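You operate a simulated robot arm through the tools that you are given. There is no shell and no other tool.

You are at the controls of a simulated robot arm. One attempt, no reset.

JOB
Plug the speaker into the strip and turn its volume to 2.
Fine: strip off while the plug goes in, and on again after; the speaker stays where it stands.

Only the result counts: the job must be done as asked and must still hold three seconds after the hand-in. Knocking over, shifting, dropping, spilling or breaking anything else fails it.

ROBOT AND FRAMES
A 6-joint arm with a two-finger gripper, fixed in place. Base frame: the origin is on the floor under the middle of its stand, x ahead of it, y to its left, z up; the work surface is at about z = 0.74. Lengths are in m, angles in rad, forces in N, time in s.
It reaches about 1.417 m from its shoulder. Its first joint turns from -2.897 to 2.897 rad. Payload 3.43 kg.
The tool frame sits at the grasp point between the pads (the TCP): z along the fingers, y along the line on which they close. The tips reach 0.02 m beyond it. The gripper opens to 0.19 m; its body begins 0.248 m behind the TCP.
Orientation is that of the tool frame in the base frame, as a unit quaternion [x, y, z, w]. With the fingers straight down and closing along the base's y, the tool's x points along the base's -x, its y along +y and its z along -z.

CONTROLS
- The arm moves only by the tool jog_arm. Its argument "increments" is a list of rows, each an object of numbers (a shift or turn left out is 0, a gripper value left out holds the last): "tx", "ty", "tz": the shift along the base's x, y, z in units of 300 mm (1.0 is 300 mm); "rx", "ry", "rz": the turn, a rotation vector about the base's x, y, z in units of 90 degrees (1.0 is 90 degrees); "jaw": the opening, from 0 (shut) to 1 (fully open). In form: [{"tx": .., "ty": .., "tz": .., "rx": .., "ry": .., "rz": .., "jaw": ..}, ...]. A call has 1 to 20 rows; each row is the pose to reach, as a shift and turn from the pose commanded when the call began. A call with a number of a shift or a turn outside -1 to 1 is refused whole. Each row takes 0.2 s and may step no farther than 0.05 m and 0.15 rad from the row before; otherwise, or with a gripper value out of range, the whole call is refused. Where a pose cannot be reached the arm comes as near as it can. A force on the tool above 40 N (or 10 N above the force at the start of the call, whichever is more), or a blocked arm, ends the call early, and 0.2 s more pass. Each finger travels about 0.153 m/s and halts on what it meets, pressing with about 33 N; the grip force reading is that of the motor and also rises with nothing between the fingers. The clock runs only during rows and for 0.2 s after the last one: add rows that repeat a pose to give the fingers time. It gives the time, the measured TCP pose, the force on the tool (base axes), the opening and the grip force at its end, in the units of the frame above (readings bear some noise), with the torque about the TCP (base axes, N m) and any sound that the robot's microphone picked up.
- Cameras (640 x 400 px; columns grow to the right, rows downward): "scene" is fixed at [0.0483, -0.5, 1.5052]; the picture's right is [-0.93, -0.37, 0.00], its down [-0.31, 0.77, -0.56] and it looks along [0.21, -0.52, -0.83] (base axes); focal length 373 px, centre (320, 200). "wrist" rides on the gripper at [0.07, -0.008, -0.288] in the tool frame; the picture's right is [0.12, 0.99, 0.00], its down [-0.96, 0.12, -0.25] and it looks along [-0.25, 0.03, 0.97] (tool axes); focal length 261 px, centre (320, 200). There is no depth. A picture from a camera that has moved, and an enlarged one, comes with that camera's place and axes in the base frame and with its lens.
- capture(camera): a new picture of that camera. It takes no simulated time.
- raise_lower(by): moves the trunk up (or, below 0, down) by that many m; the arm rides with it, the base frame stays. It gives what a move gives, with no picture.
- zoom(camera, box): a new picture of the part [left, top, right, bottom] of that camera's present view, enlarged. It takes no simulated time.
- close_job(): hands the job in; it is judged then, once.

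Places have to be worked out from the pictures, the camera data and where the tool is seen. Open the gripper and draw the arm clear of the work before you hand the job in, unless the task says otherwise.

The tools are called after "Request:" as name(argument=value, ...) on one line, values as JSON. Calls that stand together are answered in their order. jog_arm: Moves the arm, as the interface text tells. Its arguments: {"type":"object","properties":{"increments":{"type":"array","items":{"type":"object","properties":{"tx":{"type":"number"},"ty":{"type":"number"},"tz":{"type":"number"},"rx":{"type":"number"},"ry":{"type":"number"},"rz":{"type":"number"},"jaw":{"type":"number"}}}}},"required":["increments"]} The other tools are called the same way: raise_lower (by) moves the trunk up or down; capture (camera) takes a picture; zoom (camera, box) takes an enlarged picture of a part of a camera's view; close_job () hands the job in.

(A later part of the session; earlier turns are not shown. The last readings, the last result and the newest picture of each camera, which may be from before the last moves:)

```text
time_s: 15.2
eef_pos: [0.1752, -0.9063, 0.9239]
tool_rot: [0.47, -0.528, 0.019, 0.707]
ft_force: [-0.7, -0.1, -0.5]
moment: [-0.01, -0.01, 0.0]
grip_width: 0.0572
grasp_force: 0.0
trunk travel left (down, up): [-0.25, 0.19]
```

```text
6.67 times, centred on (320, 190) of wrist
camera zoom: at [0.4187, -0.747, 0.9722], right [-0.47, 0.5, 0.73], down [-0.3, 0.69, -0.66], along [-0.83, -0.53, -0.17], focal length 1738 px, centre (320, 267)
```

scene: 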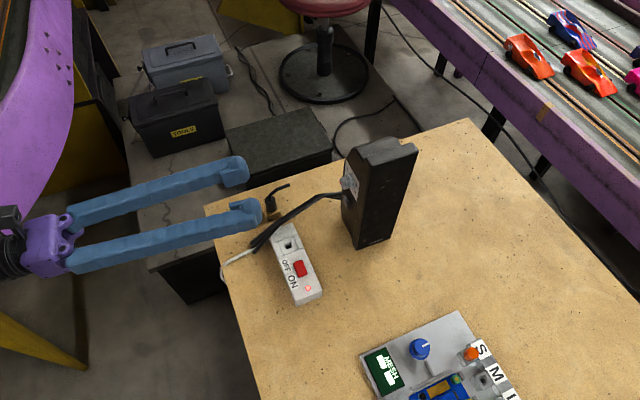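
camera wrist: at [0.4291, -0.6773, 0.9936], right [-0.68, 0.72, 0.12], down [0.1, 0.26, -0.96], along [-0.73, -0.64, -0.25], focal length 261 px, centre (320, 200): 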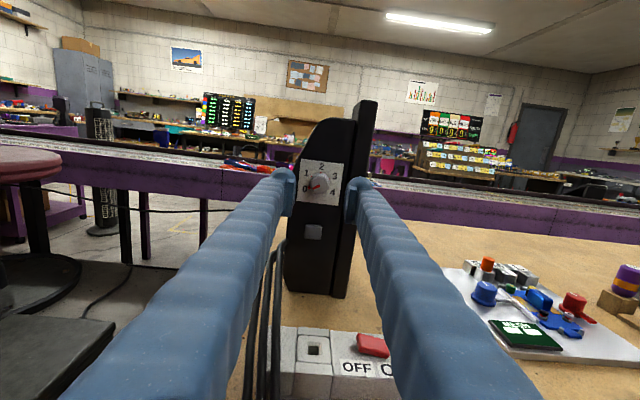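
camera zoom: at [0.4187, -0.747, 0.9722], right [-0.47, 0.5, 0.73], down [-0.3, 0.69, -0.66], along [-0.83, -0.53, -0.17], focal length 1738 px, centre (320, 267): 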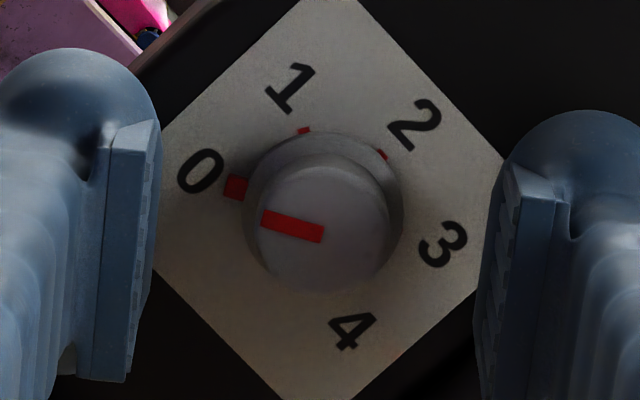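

No contact now; the TCP is about 9 mm out from the cap face with the cap centred. I narrow the jaw to just wider than the cap to see the centring.

Request:
jog_arm(increments=[{"jaw": 0.2}, {"jaw": 0.16}, {"jaw": 0.145}, {"jaw": 0.145}])

Request:
zoom(camera="wrist", box=[290, 160, 350, 220])

```text
time_s: 16.2
eef_pos: [0.1763, -0.9065, 0.9236]
tool_rot: [0.471, -0.528, 0.02, 0.706]
ft_force: [0.6, -0.8, 1.0]
moment: [0.03, -0.01, -0.02]
grip_width: 0.027
grasp_force: 0.1
trunk travel left (down, up): [-0.25, 0.19]
```

```text
6.67 times, centred on (320, 190) of wrist
camera zoom: at [0.4188, -0.7471, 0.9721], right [-0.47, 0.5, 0.73], down [-0.3, 0.69, -0.66], along [-0.83, -0.53, -0.17], focal length 1738 px, centre (320, 267)
```

zoom: 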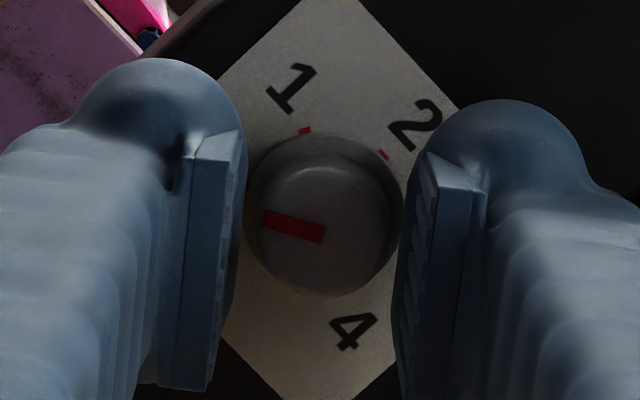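

The pads are evenly spaced on both sides of the cap. I close onto it.

Request:
jog_arm(increments=[{"jaw": 0.135}, {"jaw": 0.125}, {"jaw": 0.115}, {"jaw": 0.1}, {"jaw": 0.1}])

Request:
zoom(camera="wrist", box=[290, 160, 350, 220])

Request:
zoom(camera="scene", box=[300, 120, 420, 260])

```text
time_s: 17.4
eef_pos: [0.1753, -0.9075, 0.9247]
tool_rot: [0.471, -0.528, 0.019, 0.706]
ft_force: [-1.6, 1.4, 1.6]
moment: [0.0, 0.0, -0.04]
grip_width: 0.0223
grasp_force: 32.9
trunk travel left (down, up): [-0.25, 0.19]
```

```text
6.67 times, centred on (320, 190) of wrist
camera zoom: at [0.4186, -0.7469, 0.9724], right [-0.47, 0.5, 0.73], down [-0.3, 0.69, -0.66], along [-0.83, -0.53, -0.17], focal length 1738 px, centre (320, 267)
```

zoom: 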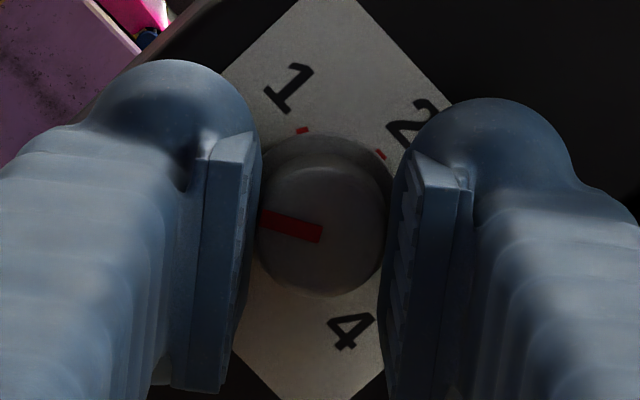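

```text
2.86 times, centred on (360, 190) of scene
camera zoom: at [0.0483, -0.5, 1.5052], right [-0.93, -0.37, 0.0], down [-0.31, 0.77, -0.56], along [0.21, -0.52, -0.83], focal length 1066 px, centre (206, 229)
```

zoom: 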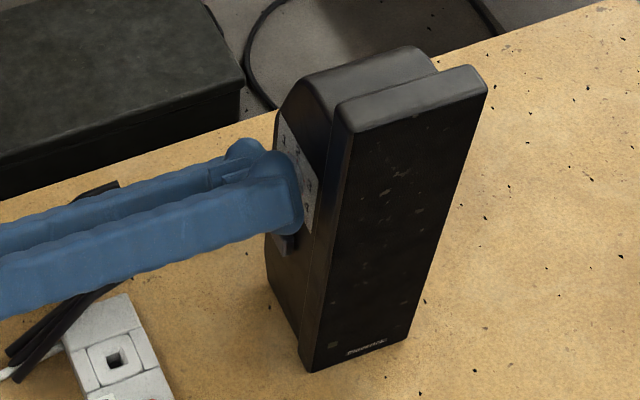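

Gripped (22 mm), and the speaker has not moved. I turn 30° clockwise first and check that the knob follows.

Request:
jog_arm(increments=[{"rx": -0.0607, "ry": -0.0571}, {"rx": -0.1213, "ry": -0.1142}, {"rx": -0.182, "ry": -0.1713}, {"rx": -0.2426, "ry": -0.2284}, {"rx": -0.2426, "ry": -0.2284}])

Request:
zoom(camera="wrist", box=[290, 160, 350, 220])

Request:
zoom(camera="scene", box=[300, 120, 420, 260])

```text
time_s: 18.6
eef_pos: [0.1756, -0.905, 0.9225]
tool_rot: [0.317, -0.633, 0.201, 0.677]
ft_force: [-0.3, -0.4, -0.4]
moment: [0.0, 0.0, -0.03]
grip_width: 0.019
grasp_force: 0.0
trunk travel left (down, up): [-0.25, 0.19]
```

```text
6.67 times, centred on (320, 190) of wrist
camera zoom: at [0.3973, -0.7225, 0.9919], right [-0.66, 0.7, 0.29], down [-0.01, 0.38, -0.93], along [-0.75, -0.61, -0.24], focal length 1738 px, centre (320, 267)
```

zoom: 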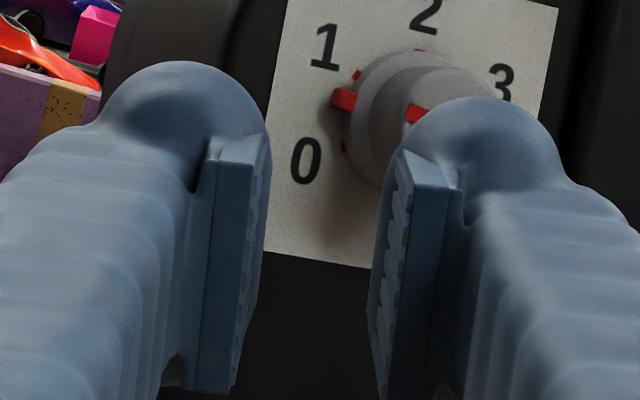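

```text
2.86 times, centred on (360, 190) of scene
camera zoom: at [0.0483, -0.5, 1.5052], right [-0.93, -0.37, 0.0], down [-0.31, 0.77, -0.56], along [0.21, -0.52, -0.83], focal length 1066 px, centre (206, 229)
```

zoom: 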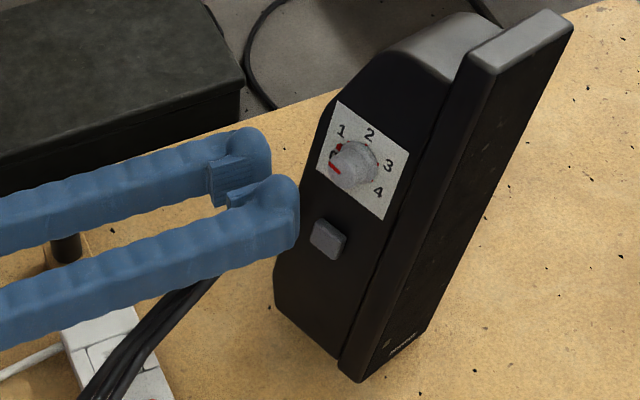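

The speaker has moved — it seems to be leaning. I look at the full pictures before doing anything else.

Request:
capture(camera="scene")

Request:
capture(camera="wrist")

```text
taken
```

scene: 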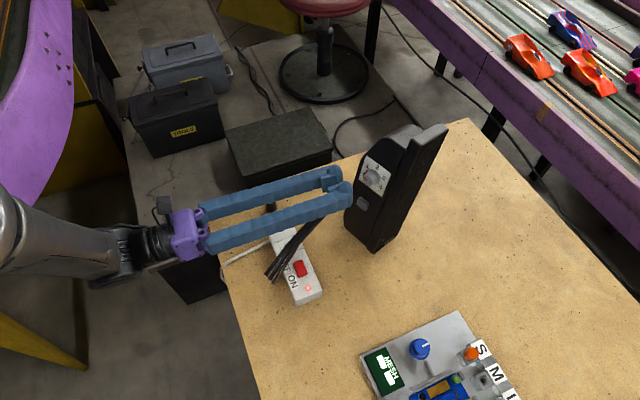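

```text
taken
camera wrist: at [0.3973, -0.7225, 0.9919], right [-0.66, 0.7, 0.29], down [-0.01, 0.38, -0.93], along [-0.75, -0.61, -0.24], focal length 261 px, centre (320, 200)
```

wrist: 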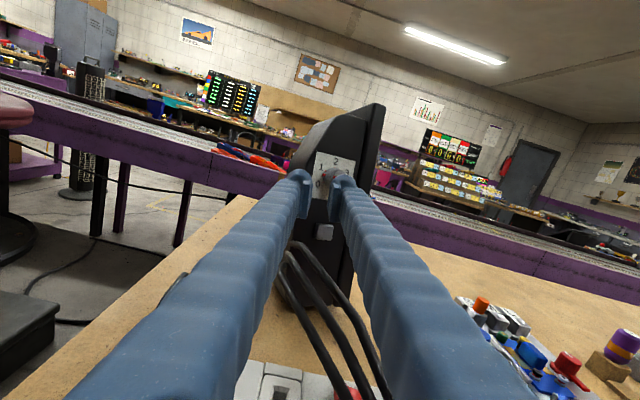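

I zoom to measure how far it is leaning.

Request:
zoom(camera="scene", box=[320, 110, 460, 260])

Request:
zoom(camera="wrist", box=[230, 90, 430, 400])

Request:
zoom(camera="scene", box=[200, 150, 420, 320])

```text
2.67 times, centred on (390, 185) of scene
camera zoom: at [0.0483, -0.5, 1.5052], right [-0.93, -0.37, 0.0], down [-0.31, 0.77, -0.56], along [0.21, -0.52, -0.83], focal length 995 px, centre (133, 240)
```

zoom: 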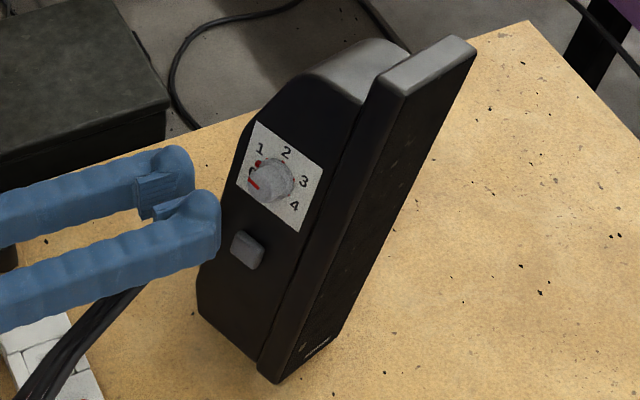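

```text
1.29 times, centred on (330, 245) of wrist
camera zoom: at [0.3973, -0.7225, 0.9919], right [-0.66, 0.7, 0.29], down [-0.01, 0.38, -0.93], along [-0.75, -0.61, -0.24], focal length 336 px, centre (307, 142)
```

zoom: 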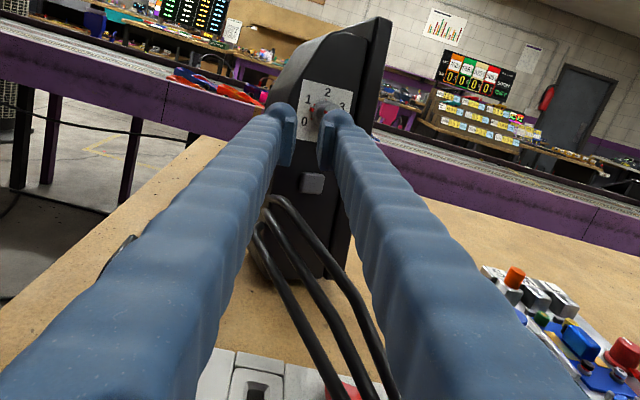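

```text
2.35 times, centred on (310, 235) of scene
camera zoom: at [0.0483, -0.5, 1.5052], right [-0.93, -0.37, 0.0], down [-0.31, 0.77, -0.56], along [0.21, -0.52, -0.83], focal length 878 px, centre (344, 118)
```

zoom: 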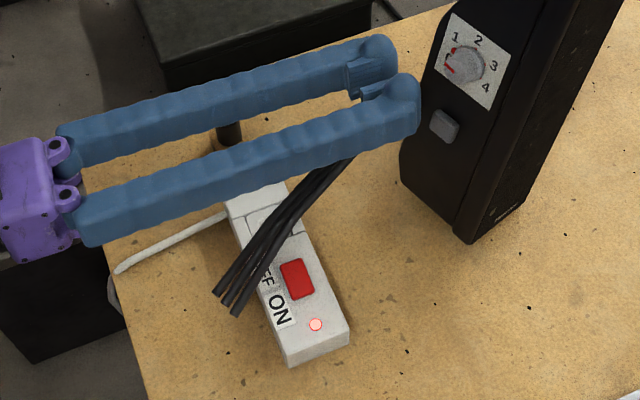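

The speaker was squeezed off the knob's rounded end: it has yawed about 20° and tips away about 15°. Its stiff cables pass under my fingers, so lowering the hand onto them (and drawing back slightly) blocks it from tipping further; I do that at once.

Request:
jog_arm(increments=[{"tx": 0.0485, "ty": 0.0457, "tz": -0.1517}])

Request:
zoom(camera="scene", box=[200, 110, 460, 320])

Request:
capture(camera="wrist")

```text
time_s: 19.0
eef_pos: [0.1935, -0.891, 0.8803]
tool_rot: [0.319, -0.632, 0.203, 0.677]
ft_force: [0.6, 0.7, 0.0]
moment: [0.07, -0.07, 0.04]
grip_width: 0.019
grasp_force: 0.1
trunk travel left (down, up): [-0.25, 0.19]
```

```text
1.90 times, centred on (330, 215) of scene
camera zoom: at [0.0483, -0.5, 1.5052], right [-0.93, -0.37, 0.0], down [-0.31, 0.77, -0.56], along [0.21, -0.52, -0.83], focal length 711 px, centre (301, 171)
```

zoom: 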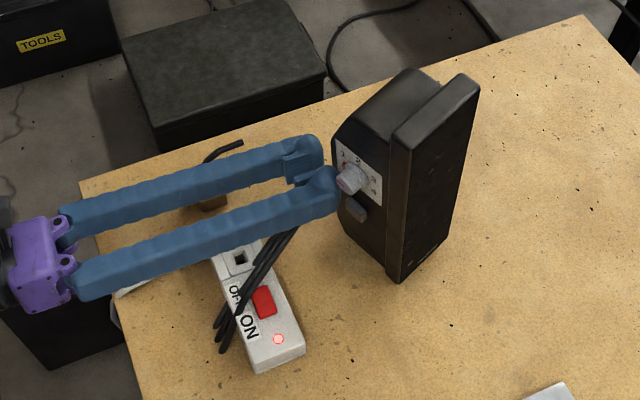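

```text
taken
camera wrist: at [0.4144, -0.7096, 0.9479], right [-0.66, 0.7, 0.29], down [-0.01, 0.38, -0.93], along [-0.75, -0.61, -0.24], focal length 261 px, centre (320, 200)
```

wrist: 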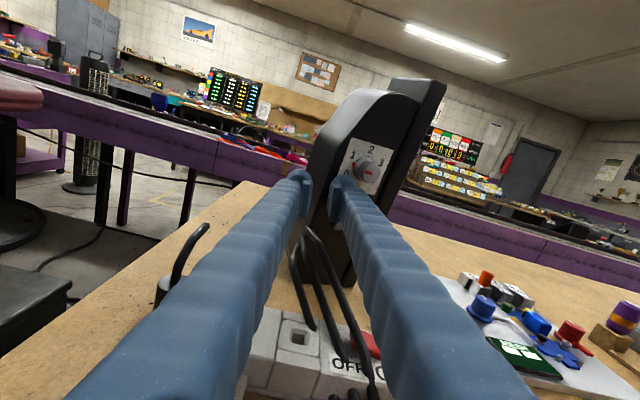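

It has come back upright, turned by roughly 20°. I withdraw the hand gently up and back so that it settles free, then measure where it stands.

Request:
jog_arm(increments=[{"tx": 0.04, "ty": 0.04, "tz": 0.03}, {"tx": 0.09, "ty": 0.09, "tz": 0.1}, {"tx": 0.14, "ty": 0.14, "tz": 0.2}, {"tx": 0.2, "ty": 0.2, "tz": 0.3}, {"tx": 0.26, "ty": 0.26, "tz": 0.4}, {"tx": 0.26, "ty": 0.26, "tz": 0.4}])

Request:
capture(camera="scene")

Request:
capture(camera="wrist")

```text
time_s: 20.4
eef_pos: [0.2717, -0.8136, 1.0]
tool_rot: [0.318, -0.632, 0.201, 0.678]
ft_force: [0.3, 0.7, 0.5]
moment: [0.04, -0.09, 0.01]
grip_width: 0.0192
grasp_force: 0.0
trunk travel left (down, up): [-0.25, 0.19]
```

```text
taken
```

scene: 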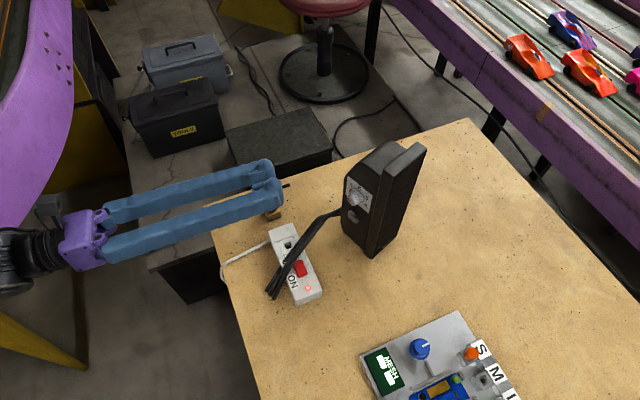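

```text
taken
camera wrist: at [0.4922, -0.6308, 1.0672], right [-0.66, 0.7, 0.29], down [-0.01, 0.38, -0.93], along [-0.75, -0.61, -0.24], focal length 261 px, centre (320, 200)
```

wrist: 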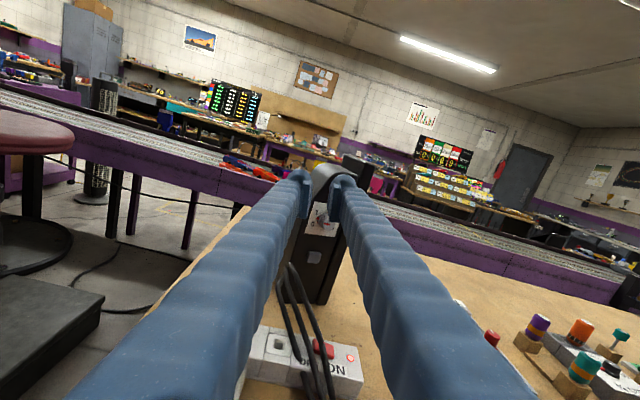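

Request:
zoom(camera="scene", box=[310, 120, 450, 270])

Request:
zoom(camera="scene", box=[220, 180, 380, 320])

Request:
zoom(camera="scene", box=[335, 165, 385, 215])

```text
2.67 times, centred on (380, 195) of scene
camera zoom: at [0.0483, -0.5, 1.5052], right [-0.93, -0.37, 0.0], down [-0.31, 0.77, -0.56], along [0.21, -0.52, -0.83], focal length 995 px, centre (160, 213)
```

zoom: 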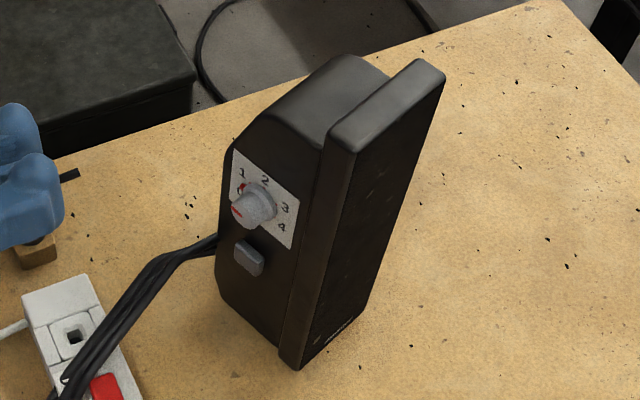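

```text
2.86 times, centred on (300, 250) of scene
camera zoom: at [0.0483, -0.5, 1.5052], right [-0.93, -0.37, 0.0], down [-0.31, 0.77, -0.56], along [0.21, -0.52, -0.83], focal length 1066 px, centre (377, 57)
```

zoom: 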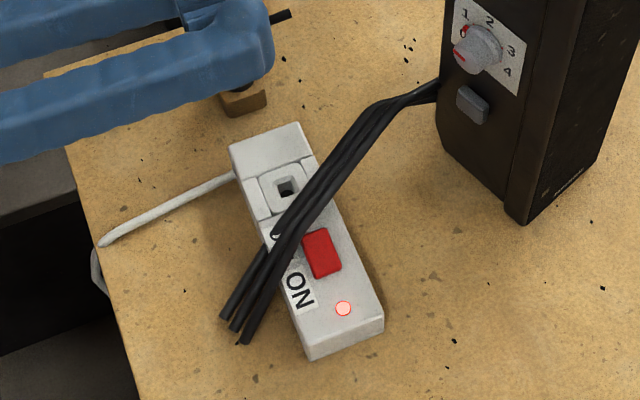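

```text
8.00 times, centred on (360, 190) of scene
camera zoom: at [0.0483, -0.5, 1.5052], right [-0.93, -0.37, 0.0], down [-0.31, 0.77, -0.56], along [0.21, -0.52, -0.83], focal length 2986 px, centre (0, 280)
```

zoom: 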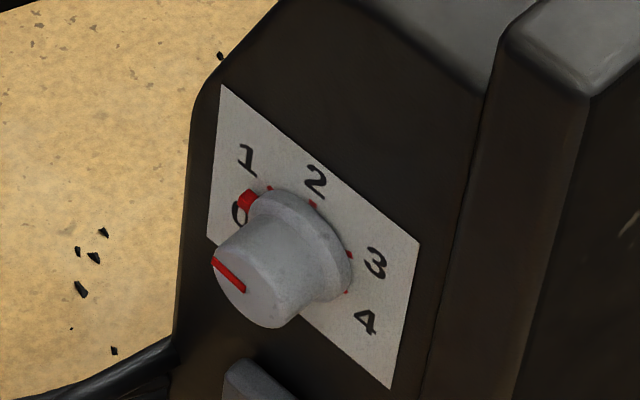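

The speaker now stands upright again but turned by about 20° and shifted about 2 cm, with its cables swung over the strip; the knob has turned to almost 1. I will finish the knob with a deeper, vertical-jaw grip, then grasp the speaker from above and set it back exactly. First I go to a stand-off facing the dial in its present direction, rolled 60°.

Request:
jog_arm(increments=[{"tx": -0.03, "ty": 0.02, "tz": 0.0, "rx": -0.0475, "ry": -0.0622, "rz": 0.01815, "jaw": 0.3}, {"tx": -0.06, "ty": 0.04, "tz": 0.0, "rx": -0.095, "ry": -0.1243, "rz": 0.0363}, {"tx": -0.09, "ty": 0.05, "tz": 0.0, "rx": -0.1426, "ry": -0.1865, "rz": 0.05445}, {"tx": -0.12, "ty": 0.06, "tz": 0.0, "rx": -0.1901, "ry": -0.2487, "rz": 0.0726}, {"tx": -0.15, "ty": 0.07, "tz": 0.0, "rx": -0.2376, "ry": -0.3109, "rz": 0.09075}, {"tx": -0.18, "ty": 0.07, "tz": 0.0, "rx": -0.2851, "ry": -0.373, "rz": 0.1089}, {"tx": -0.21, "ty": 0.07, "tz": 0.0, "rx": -0.3326, "ry": -0.4352, "rz": 0.12705}, {"tx": -0.24, "ty": 0.07, "tz": 0.0, "rx": -0.3802, "ry": -0.4974, "rz": 0.1452}, {"tx": -0.27, "ty": 0.07, "tz": 0.0, "rx": -0.4277, "ry": -0.5595, "rz": 0.16335}, {"tx": -0.3057, "ty": 0.07, "tz": 0.0, "rx": -0.4752, "ry": -0.6217, "rz": 0.1815}, {"tx": -0.3057, "ty": 0.07, "tz": 0.0, "rx": -0.4752, "ry": -0.6217, "rz": 0.1815}])

Request:
capture(camera="wrist")

Request:
capture(camera="scene")

```text
time_s: 22.8
eef_pos: [0.1765, -0.7942, 0.9993]
tool_rot: [-0.013, 0.707, -0.619, -0.342]
ft_force: [-0.6, -0.1, -0.6]
moment: [-0.01, 0.0, 0.02]
grip_width: 0.0568
grasp_force: 0.1
trunk travel left (down, up): [-0.25, 0.19]
```

```text
taken
camera wrist: at [0.2592, -0.5127, 1.0416], right [-0.53, 0.28, -0.8], down [0.8, -0.14, -0.58], along [-0.28, -0.95, -0.15], focal length 261 px, centre (320, 200)
```

wrist: 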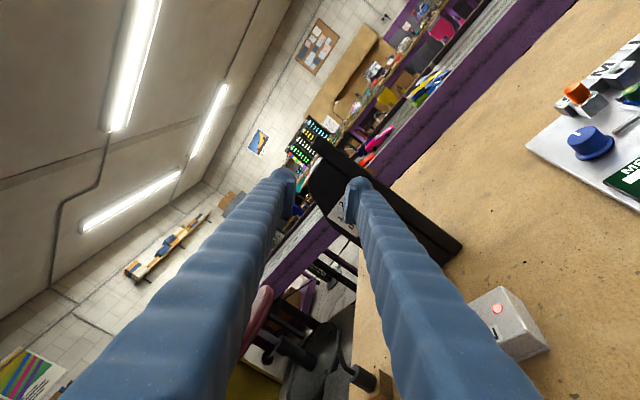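

```text
taken
```

scene: 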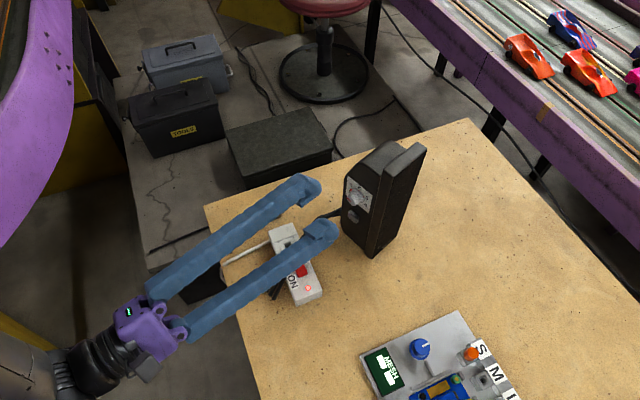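

Reached. I lower to the knob's height and narrow the jaw a little, then check centring.

Request:
jog_arm(increments=[{"tx": 0.004, "ty": -0.007, "tz": -0.08, "jaw": 0.21}, {"tx": 0.008, "ty": -0.014, "tz": -0.16, "jaw": 0.21}, {"tx": 0.0123, "ty": -0.021, "tz": -0.251, "jaw": 0.21}, {"tx": 0.0123, "ty": -0.021, "tz": -0.251, "jaw": 0.21}])

Request:
zoom(camera="wrist", box=[250, 120, 390, 260])

Request:
zoom(camera="scene", box=[230, 140, 430, 270])

```text
time_s: 23.8
eef_pos: [0.1813, -0.7991, 0.928]
tool_rot: [-0.013, 0.706, -0.62, -0.342]
ft_force: [0.2, -0.5, 0.3]
moment: [-0.01, 0.02, -0.05]
grip_width: 0.04
grasp_force: 0.1
trunk travel left (down, up): [-0.25, 0.19]
```

```text
2.86 times, centred on (320, 190) of wrist
camera zoom: at [0.2644, -0.5178, 0.9686], right [-0.53, 0.28, -0.8], down [0.8, -0.14, -0.58], along [-0.28, -0.95, -0.15], focal length 745 px, centre (320, 229)
```

zoom: 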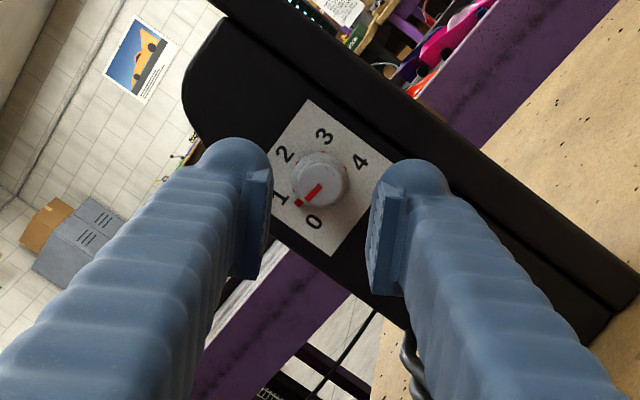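

```text
3.08 times, centred on (330, 205) of scene
camera zoom: at [0.0483, -0.5, 1.5052], right [-0.93, -0.37, 0.0], down [-0.31, 0.77, -0.56], along [0.21, -0.52, -0.83], focal length 1148 px, centre (289, 185)
```

zoom: 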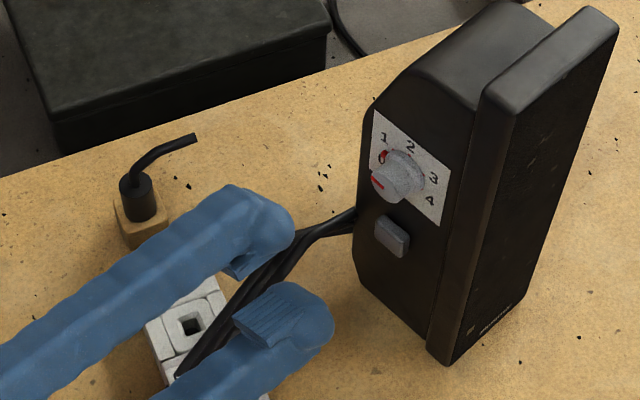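

The knob is nearly centred. I zoom in for exact centring and the pointer angle.

Request:
zoom(camera="wrist", box=[290, 150, 350, 210])

Request:
zoom(camera="wrist", box=[270, 140, 380, 230])

```text
6.67 times, centred on (320, 180) of wrist
camera zoom: at [0.2644, -0.5178, 0.9686], right [-0.53, 0.28, -0.8], down [0.8, -0.14, -0.58], along [-0.28, -0.95, -0.15], focal length 1738 px, centre (320, 333)
```

zoom: 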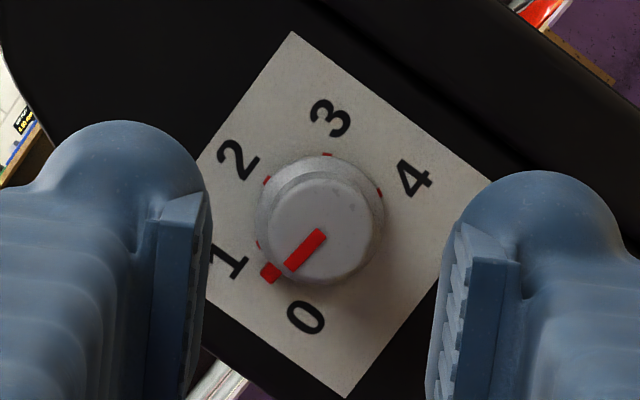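

```text
4.44 times, centred on (325, 185) of wrist
camera zoom: at [0.2644, -0.5178, 0.9686], right [-0.53, 0.28, -0.8], down [0.8, -0.14, -0.58], along [-0.28, -0.95, -0.15], focal length 1158 px, centre (298, 267)
```

zoom: 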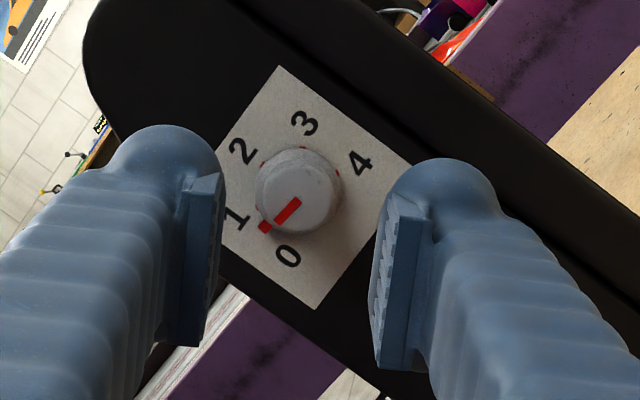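

The pointer stands at about 0.6 (36° turned so far); about 82° more is needed to the 2 tick. The knob is ~3 mm off in the pad-width direction; I correct that and advance to just in front of it.

Request:
jog_arm(increments=[{"tx": -0.034, "ty": -0.07, "tz": -0.002, "jaw": 0.18}, {"tx": -0.068, "ty": -0.14, "tz": -0.004, "jaw": 0.175}, {"tx": -0.1017, "ty": -0.21, "tz": -0.005, "jaw": 0.175}, {"tx": -0.1017, "ty": -0.21, "tz": -0.005, "jaw": 0.175}])

Request:
zoom(camera="wrist", box=[290, 160, 350, 220])

Request:
zoom(camera="scene", box=[300, 140, 400, 240])

```text
time_s: 24.8
eef_pos: [0.1508, -0.8619, 0.9226]
tool_rot: [-0.013, 0.707, -0.619, -0.342]
ft_force: [0.4, -0.8, 0.5]
moment: [-0.01, 0.0, 0.03]
grip_width: 0.033
grasp_force: 0.0
trunk travel left (down, up): [-0.25, 0.19]
```

```text
6.67 times, centred on (320, 190) of wrist
camera zoom: at [0.2345, -0.5806, 0.9637], right [-0.53, 0.28, -0.8], down [0.8, -0.14, -0.58], along [-0.28, -0.95, -0.15], focal length 1738 px, centre (320, 267)
```

zoom: 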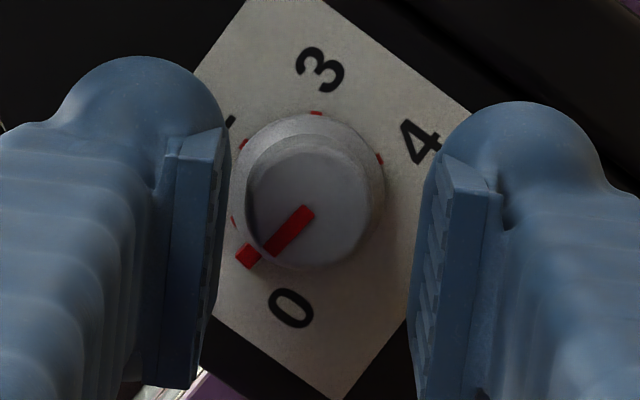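

```text
4.00 times, centred on (350, 190) of scene
camera zoom: at [0.0483, -0.5, 1.5052], right [-0.93, -0.37, 0.0], down [-0.31, 0.77, -0.56], along [0.21, -0.52, -0.83], focal length 1493 px, centre (200, 240)
```

zoom: 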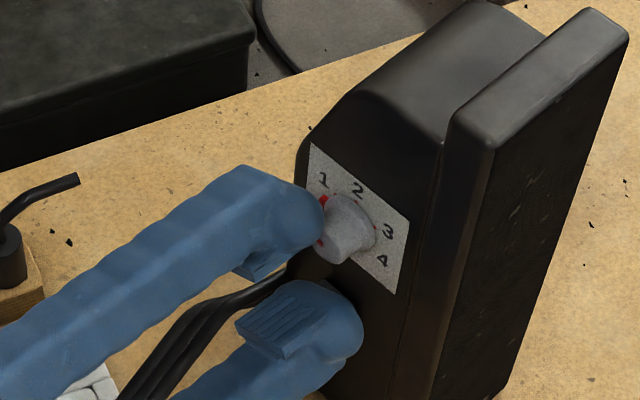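

Now the knob is about 2 mm toward the upper pad. I correct for this and advance the last 16 mm.

Request:
jog_arm(increments=[{"tx": 0.0007, "ty": -0.0003, "tz": 0.008, "jaw": 0.175}, {"tx": -0.012, "ty": -0.024, "tz": 0.008, "jaw": 0.175}, {"tx": -0.025, "ty": -0.049, "tz": 0.008, "jaw": 0.175}, {"tx": -0.025, "ty": -0.049, "tz": 0.008, "jaw": 0.175}])

Request:
zoom(camera="wrist", box=[290, 160, 350, 220])

Request:
zoom(camera="scene", box=[310, 160, 380, 230])

```text
time_s: 25.8
eef_pos: [0.1442, -0.8777, 0.9252]
tool_rot: [-0.013, 0.706, -0.619, -0.342]
ft_force: [-0.1, 0.3, 0.8]
moment: [-0.03, 0.0, 0.02]
grip_width: 0.0334
grasp_force: 0.0
trunk travel left (down, up): [-0.25, 0.19]
```

```text
6.67 times, centred on (320, 190) of wrist
camera zoom: at [0.2266, -0.5964, 0.9664], right [-0.53, 0.28, -0.8], down [0.8, -0.14, -0.58], along [-0.28, -0.95, -0.15], focal length 1738 px, centre (320, 267)
```

zoom: 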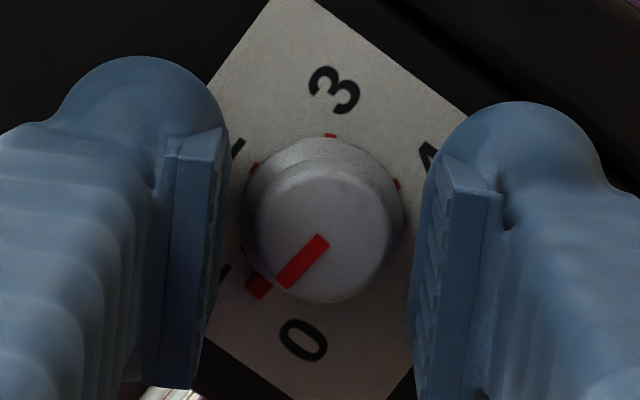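

```text
5.71 times, centred on (345, 195) of scene
camera zoom: at [0.0483, -0.5, 1.5052], right [-0.93, -0.37, 0.0], down [-0.31, 0.77, -0.56], along [0.21, -0.52, -0.83], focal length 2133 px, centre (177, 229)
```

zoom: 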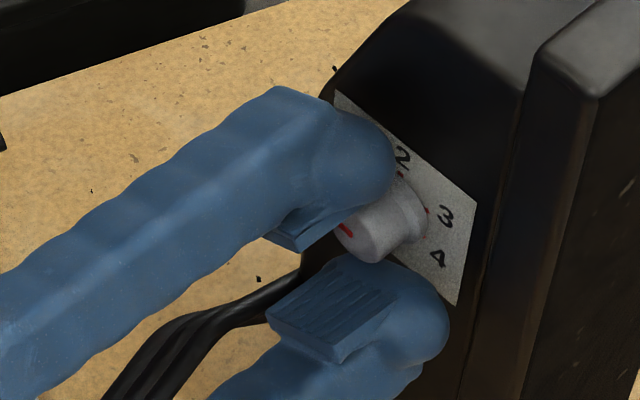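

Centred between the pads, no contact force. I close on the cap in small steps.

Request:
jog_arm(increments=[{"jaw": 0.15}, {"jaw": 0.135}, {"jaw": 0.125}, {"jaw": 0.115}, {"jaw": 0.1}, {"jaw": 0.08}, {"jaw": 0.08}])

Request:
zoom(camera="wrist", box=[290, 160, 350, 220])

Request:
zoom(camera="scene", box=[300, 130, 440, 270])

```text
time_s: 27.4
eef_pos: [0.1442, -0.877, 0.9243]
tool_rot: [-0.013, 0.706, -0.62, -0.342]
ft_force: [-1.3, 1.3, 0.0]
moment: [-0.03, 0.02, -0.04]
grip_width: 0.0226
grasp_force: 33.3
trunk travel left (down, up): [-0.25, 0.19]
```

```text
6.67 times, centred on (320, 190) of wrist
camera zoom: at [0.2264, -0.5962, 0.9663], right [-0.53, 0.28, -0.8], down [0.8, -0.14, -0.58], along [-0.28, -0.95, -0.15], focal length 1738 px, centre (320, 267)
```

zoom: 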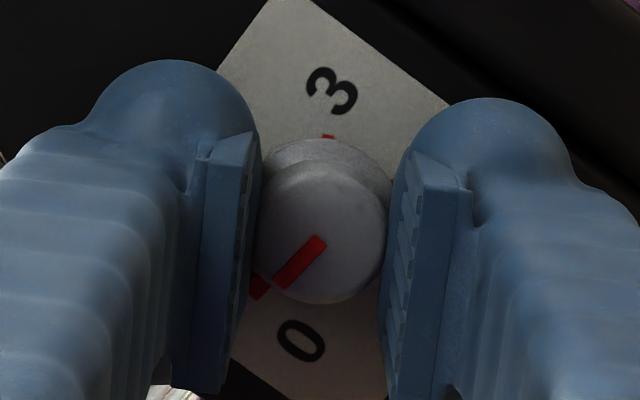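

```text
2.86 times, centred on (370, 200) of scene
camera zoom: at [0.0483, -0.5, 1.5052], right [-0.93, -0.37, 0.0], down [-0.31, 0.77, -0.56], along [0.21, -0.52, -0.83], focal length 1066 px, centre (177, 200)
```

zoom: 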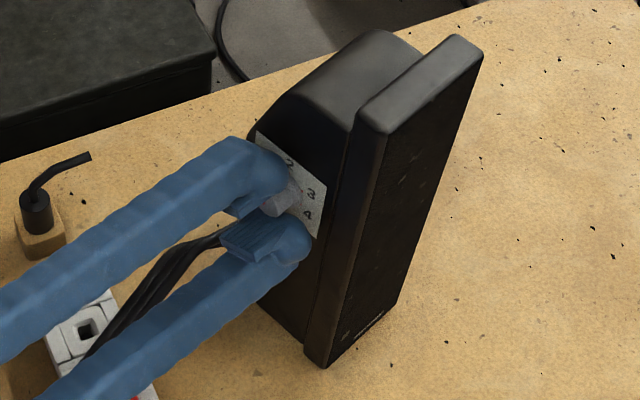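

Firm grip (22.6 mm, deep on the cap) and the speaker stands still. I turn just 15° slowly and check both knob and speaker.

Request:
jog_arm(increments=[{"rx": -0.0261, "ry": -0.0491}, {"rx": -0.0521, "ry": -0.0981}, {"rx": -0.0782, "ry": -0.1472}])

Request:
zoom(camera="wrist", box=[290, 160, 350, 220])

Request:
zoom(camera="scene", box=[300, 130, 440, 270])

```text
time_s: 28.2
eef_pos: [0.1448, -0.8764, 0.9256]
tool_rot: [0.079, 0.702, -0.659, -0.259]
ft_force: [1.0, -3.6, -0.1]
moment: [0.07, -0.06, 0.21]
grip_width: 0.0225
grasp_force: 32.9
trunk travel left (down, up): [-0.25, 0.19]
```

```text
6.67 times, centred on (320, 190) of wrist
camera zoom: at [0.2186, -0.5918, 0.9502], right [-0.33, 0.17, -0.93], down [0.91, -0.2, -0.36], along [-0.25, -0.96, -0.09], focal length 1738 px, centre (320, 267)
```

zoom: 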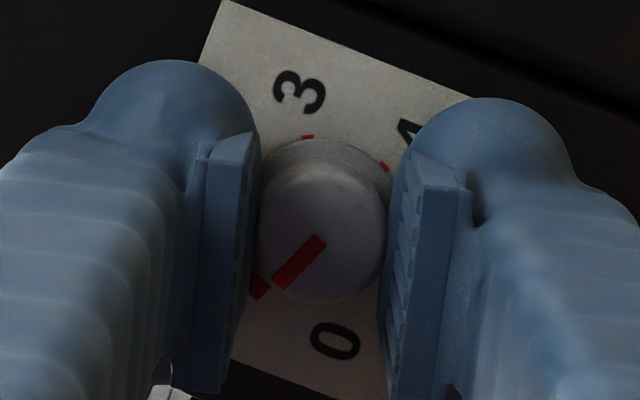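

```text
2.86 times, centred on (370, 200) of scene
camera zoom: at [0.0483, -0.5, 1.5052], right [-0.93, -0.37, 0.0], down [-0.31, 0.77, -0.56], along [0.21, -0.52, -0.83], focal length 1066 px, centre (177, 200)
```

zoom: 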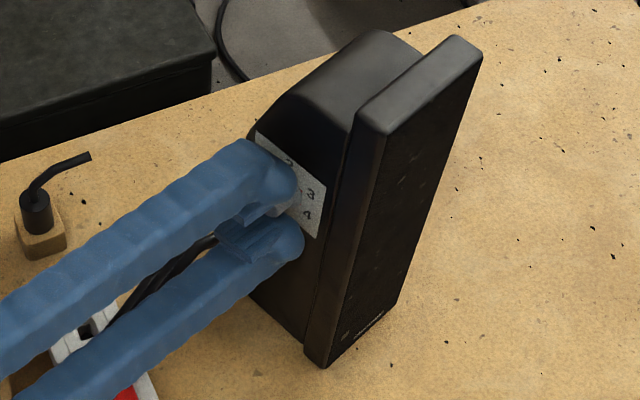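

The knob follows and the speaker stays. There's a slight outward pull (~2.7 N), so I ease 0.8 mm inward while turning another 15°.

Request:
jog_arm(increments=[{"tx": -0.0012, "ty": -0.0024, "rx": -0.0261, "ry": -0.0491}, {"tx": -0.0012, "ty": -0.0024, "rx": -0.0521, "ry": -0.0981}, {"tx": -0.0012, "ty": -0.0024, "rx": -0.0782, "ry": -0.1472}])

Request:
zoom(camera="wrist", box=[290, 160, 350, 220])

Request:
zoom(camera="scene", box=[300, 130, 440, 270])

```text
time_s: 29.0
eef_pos: [0.1436, -0.8777, 0.9249]
tool_rot: [-0.171, -0.685, 0.687, 0.171]
ft_force: [3.8, 0.9, 0.1]
moment: [0.0, 0.02, 0.19]
grip_width: 0.0226
grasp_force: 33.4
trunk travel left (down, up): [-0.25, 0.19]
```

```text
6.67 times, centred on (320, 190) of wrist
camera zoom: at [0.2141, -0.5901, 0.9325], right [-0.11, 0.05, -0.99], down [0.97, -0.23, -0.11], along [-0.24, -0.97, -0.03], focal length 1738 px, centre (320, 267)
```

zoom: 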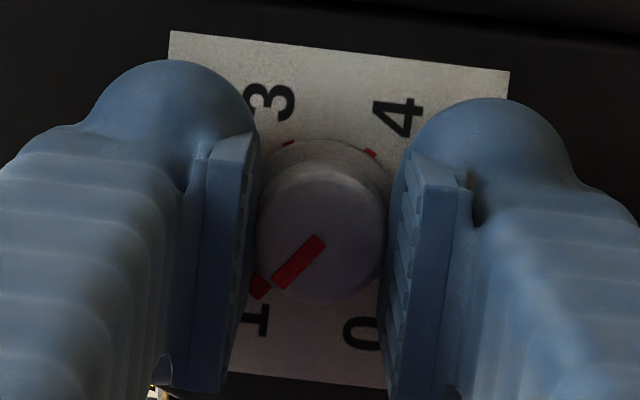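

```text
2.86 times, centred on (370, 200) of scene
camera zoom: at [0.0483, -0.5, 1.5052], right [-0.93, -0.37, 0.0], down [-0.31, 0.77, -0.56], along [0.21, -0.52, -0.83], focal length 1066 px, centre (177, 200)
```

zoom: 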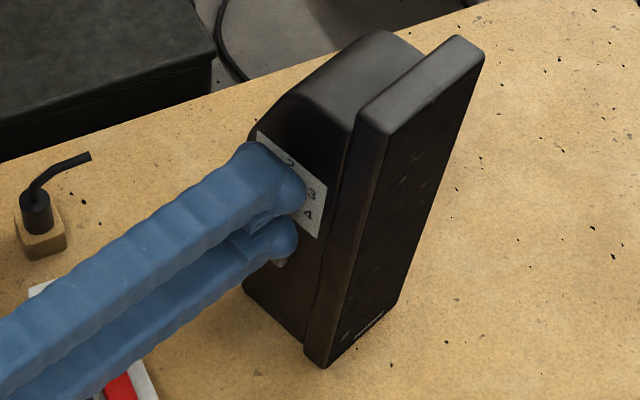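

Good so far; the pointer has passed 1. Another 15°.

Request:
jog_arm(increments=[{"tx": 0.0, "ty": 0.0, "rx": -0.0261, "ry": -0.0491}, {"tx": 0.0, "ty": 0.0, "rx": -0.0521, "ry": -0.0981}, {"tx": 0.0, "ty": 0.0, "rx": -0.0782, "ry": -0.1472}])

Request:
zoom(camera="wrist", box=[290, 160, 350, 220])

Request:
zoom(camera="scene", box=[300, 130, 440, 270])

```text
time_s: 29.8
eef_pos: [0.1427, -0.877, 0.9257]
tool_rot: [-0.259, -0.657, 0.703, 0.079]
ft_force: [3.4, -0.4, 0.5]
moment: [0.01, 0.0, 0.19]
grip_width: 0.0226
grasp_force: 33.4
trunk travel left (down, up): [-0.25, 0.19]
```

```text
6.67 times, centred on (320, 190) of wrist
camera zoom: at [0.214, -0.59, 0.9143], right [0.13, -0.07, -0.99], down [0.96, -0.23, 0.14], along [-0.24, -0.97, 0.04], focal length 1738 px, centre (320, 267)
```

zoom: 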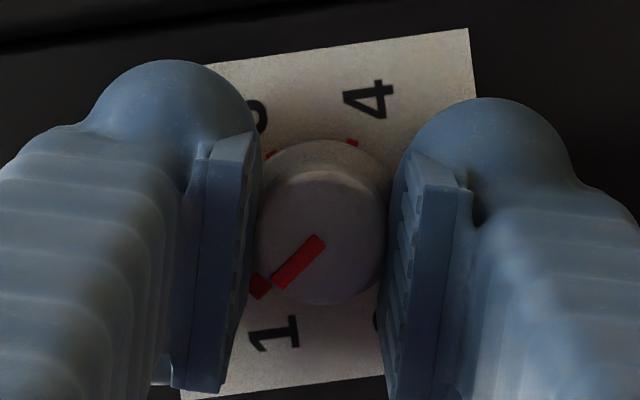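

```text
2.86 times, centred on (370, 200) of scene
camera zoom: at [0.0483, -0.5, 1.5052], right [-0.93, -0.37, 0.0], down [-0.31, 0.77, -0.56], along [0.21, -0.52, -0.83], focal length 1066 px, centre (177, 200)
```

zoom: 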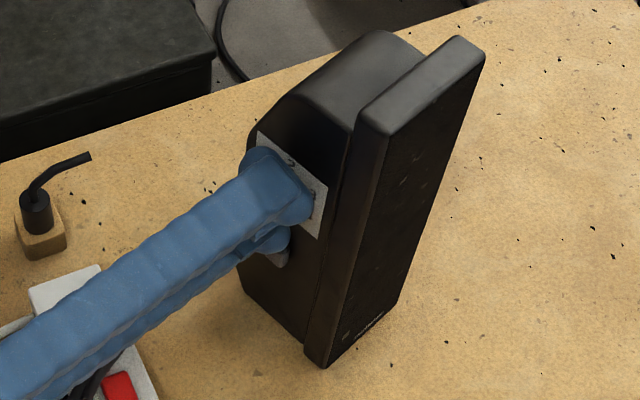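

There is still about 15 mm between the upper finger and the front panel, so another 15° is safe.

Request:
jog_arm(increments=[{"rx": -0.0261, "ry": -0.0491}, {"rx": -0.0521, "ry": -0.0981}, {"rx": -0.0782, "ry": -0.1472}])

Request:
zoom(camera="wrist", box=[290, 160, 350, 220])

Request:
zoom(camera="scene", box=[300, 130, 440, 270])

```text
time_s: 30.6
eef_pos: [0.1438, -0.8777, 0.9259]
tool_rot: [-0.342, -0.617, 0.708, -0.013]
ft_force: [1.8, -3.8, 1.3]
moment: [-0.03, 0.05, 0.21]
grip_width: 0.0225
grasp_force: 33.3
trunk travel left (down, up): [-0.25, 0.19]
```

```text
6.67 times, centred on (320, 190) of wrist
camera zoom: at [0.2188, -0.5923, 0.8961], right [0.35, -0.19, -0.92], down [0.9, -0.2, 0.38], along [-0.25, -0.96, 0.1], focal length 1738 px, centre (320, 267)
```

zoom: 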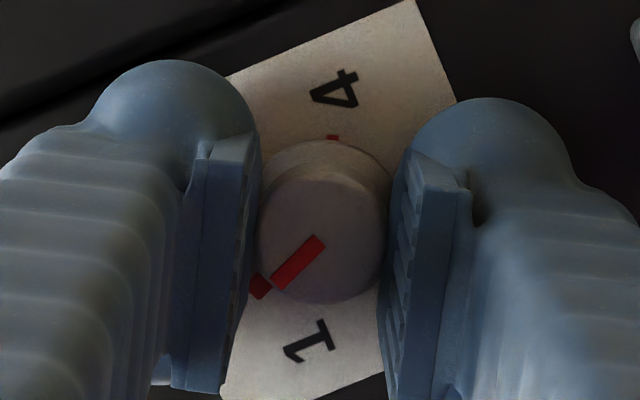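

```text
2.86 times, centred on (370, 200) of scene
camera zoom: at [0.0483, -0.5, 1.5052], right [-0.93, -0.37, 0.0], down [-0.31, 0.77, -0.56], along [0.21, -0.52, -0.83], focal length 1066 px, centre (177, 200)
```

zoom: 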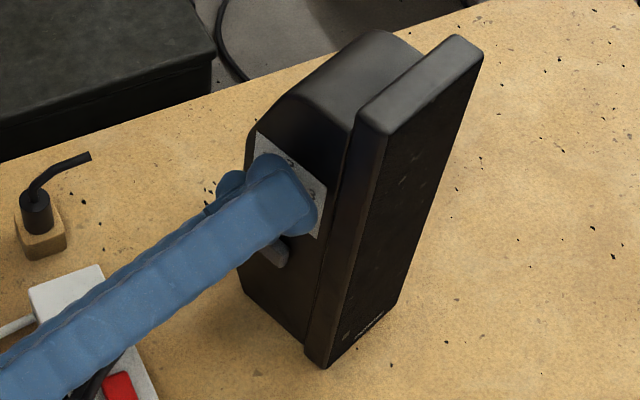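

Pointer is at about 1.6 now. I release in small steps and look.

Request:
jog_arm(increments=[{"jaw": 0.11}, {"jaw": 0.125}, {"jaw": 0.14}, {"jaw": 0.155}, {"jaw": 0.155}])

Request:
zoom(camera="wrist", box=[290, 160, 350, 220])

Request:
zoom(camera="scene", box=[300, 130, 440, 270])

```text
time_s: 31.8
eef_pos: [0.1431, -0.8763, 0.9249]
tool_rot: [-0.342, -0.618, 0.708, -0.012]
ft_force: [-0.1, -0.5, -0.4]
moment: [-0.02, 0.0, 0.02]
grip_width: 0.0294
grasp_force: 0.1
trunk travel left (down, up): [-0.25, 0.19]
```

```text
6.67 times, centred on (320, 190) of wrist
camera zoom: at [0.2186, -0.5919, 0.896], right [0.35, -0.19, -0.92], down [0.9, -0.2, 0.38], along [-0.25, -0.96, 0.1], focal length 1738 px, centre (320, 267)
```

zoom: 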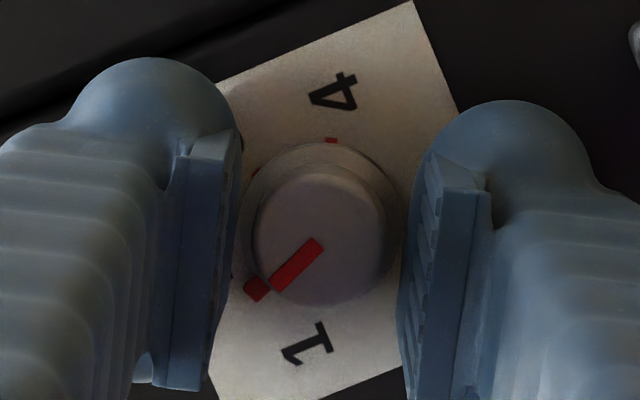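

```text
2.86 times, centred on (370, 200) of scene
camera zoom: at [0.0483, -0.5, 1.5052], right [-0.93, -0.37, 0.0], down [-0.31, 0.77, -0.56], along [0.21, -0.52, -0.83], focal length 1066 px, centre (177, 200)
```

zoom: 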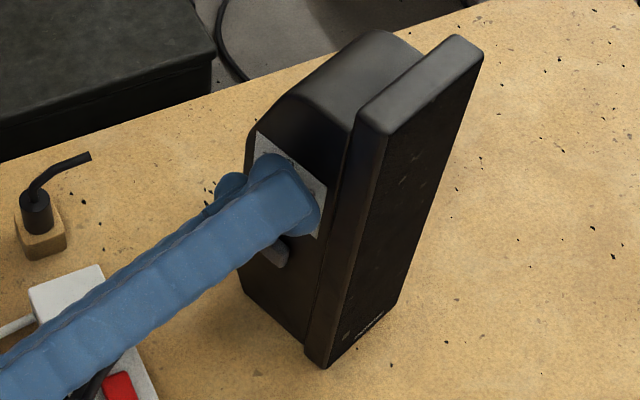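

The knob stays put; about 23–24° remain. I roll the hand back 35° around the released cap and look again.

Request:
jog_arm(increments=[{"rx": 0.0365, "ry": 0.0687}, {"rx": 0.073, "ry": 0.1374}, {"rx": 0.1094, "ry": 0.206}, {"rx": 0.1459, "ry": 0.2747}, {"rx": 0.1824, "ry": 0.3434}, {"rx": 0.1824, "ry": 0.3434}])

Request:
zoom(camera="wrist", box=[290, 160, 350, 220])

Request:
zoom(camera="scene", box=[300, 130, 440, 270])

```text
time_s: 33.2
eef_pos: [0.1423, -0.8781, 0.9257]
tool_rot: [0.139, 0.693, -0.678, -0.201]
ft_force: [0.2, 0.4, -0.8]
moment: [0.0, 0.0, -0.02]
grip_width: 0.0296
grasp_force: 0.1
trunk travel left (down, up): [-0.25, 0.19]
```

```text
6.67 times, centred on (320, 190) of wrist
camera zoom: at [0.2143, -0.5909, 0.9385], right [-0.18, 0.1, -0.98], down [0.95, -0.23, -0.2], along [-0.24, -0.97, -0.05], focal length 1738 px, centre (320, 267)
```

zoom: 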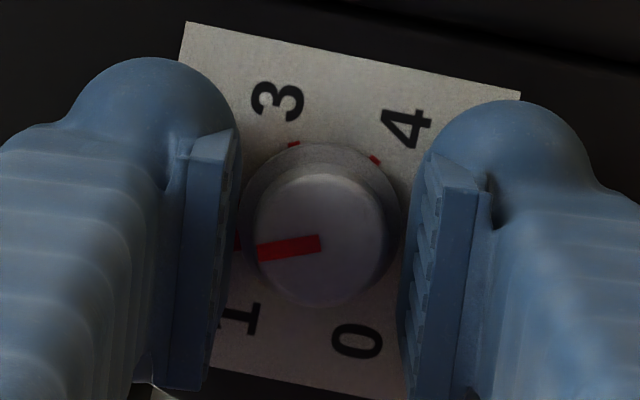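

```text
2.86 times, centred on (370, 200) of scene
camera zoom: at [0.0483, -0.5, 1.5052], right [-0.93, -0.37, 0.0], down [-0.31, 0.77, -0.56], along [0.21, -0.52, -0.83], focal length 1066 px, centre (177, 200)
```

zoom: 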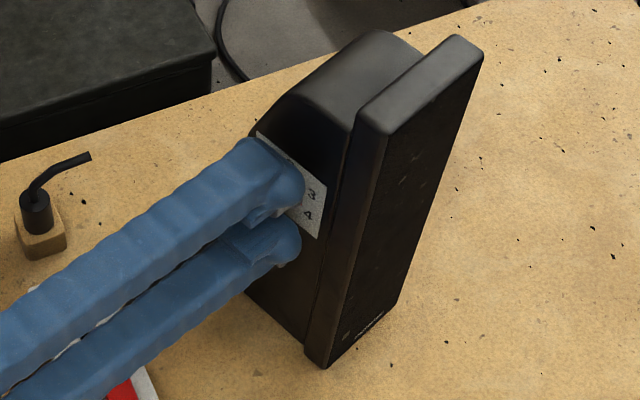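

About 21.5° remain by the tick geometry, and the cap is centred. I close again on it.

Request:
jog_arm(increments=[{"jaw": 0.14}, {"jaw": 0.13}, {"jaw": 0.12}, {"jaw": 0.11}, {"jaw": 0.095}, {"jaw": 0.08}, {"jaw": 0.08}])

Request:
zoom(camera="wrist", box=[290, 160, 350, 220])

```text
time_s: 34.8
eef_pos: [0.1429, -0.8771, 0.9254]
tool_rot: [0.14, 0.692, -0.679, -0.201]
ft_force: [0.3, -0.8, 1.3]
moment: [-0.02, -0.03, -0.03]
grip_width: 0.0223
grasp_force: 32.8
trunk travel left (down, up): [-0.25, 0.19]
```

```text
6.67 times, centred on (320, 190) of wrist
camera zoom: at [0.2143, -0.5909, 0.9384], right [-0.18, 0.09, -0.98], down [0.95, -0.23, -0.2], along [-0.24, -0.97, -0.05], focal length 1738 px, centre (320, 267)
```

zoom: 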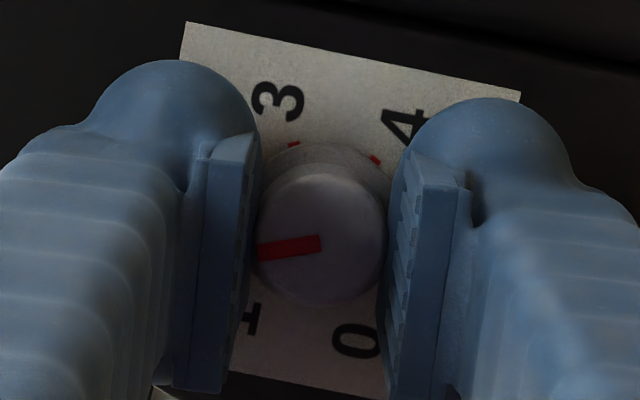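

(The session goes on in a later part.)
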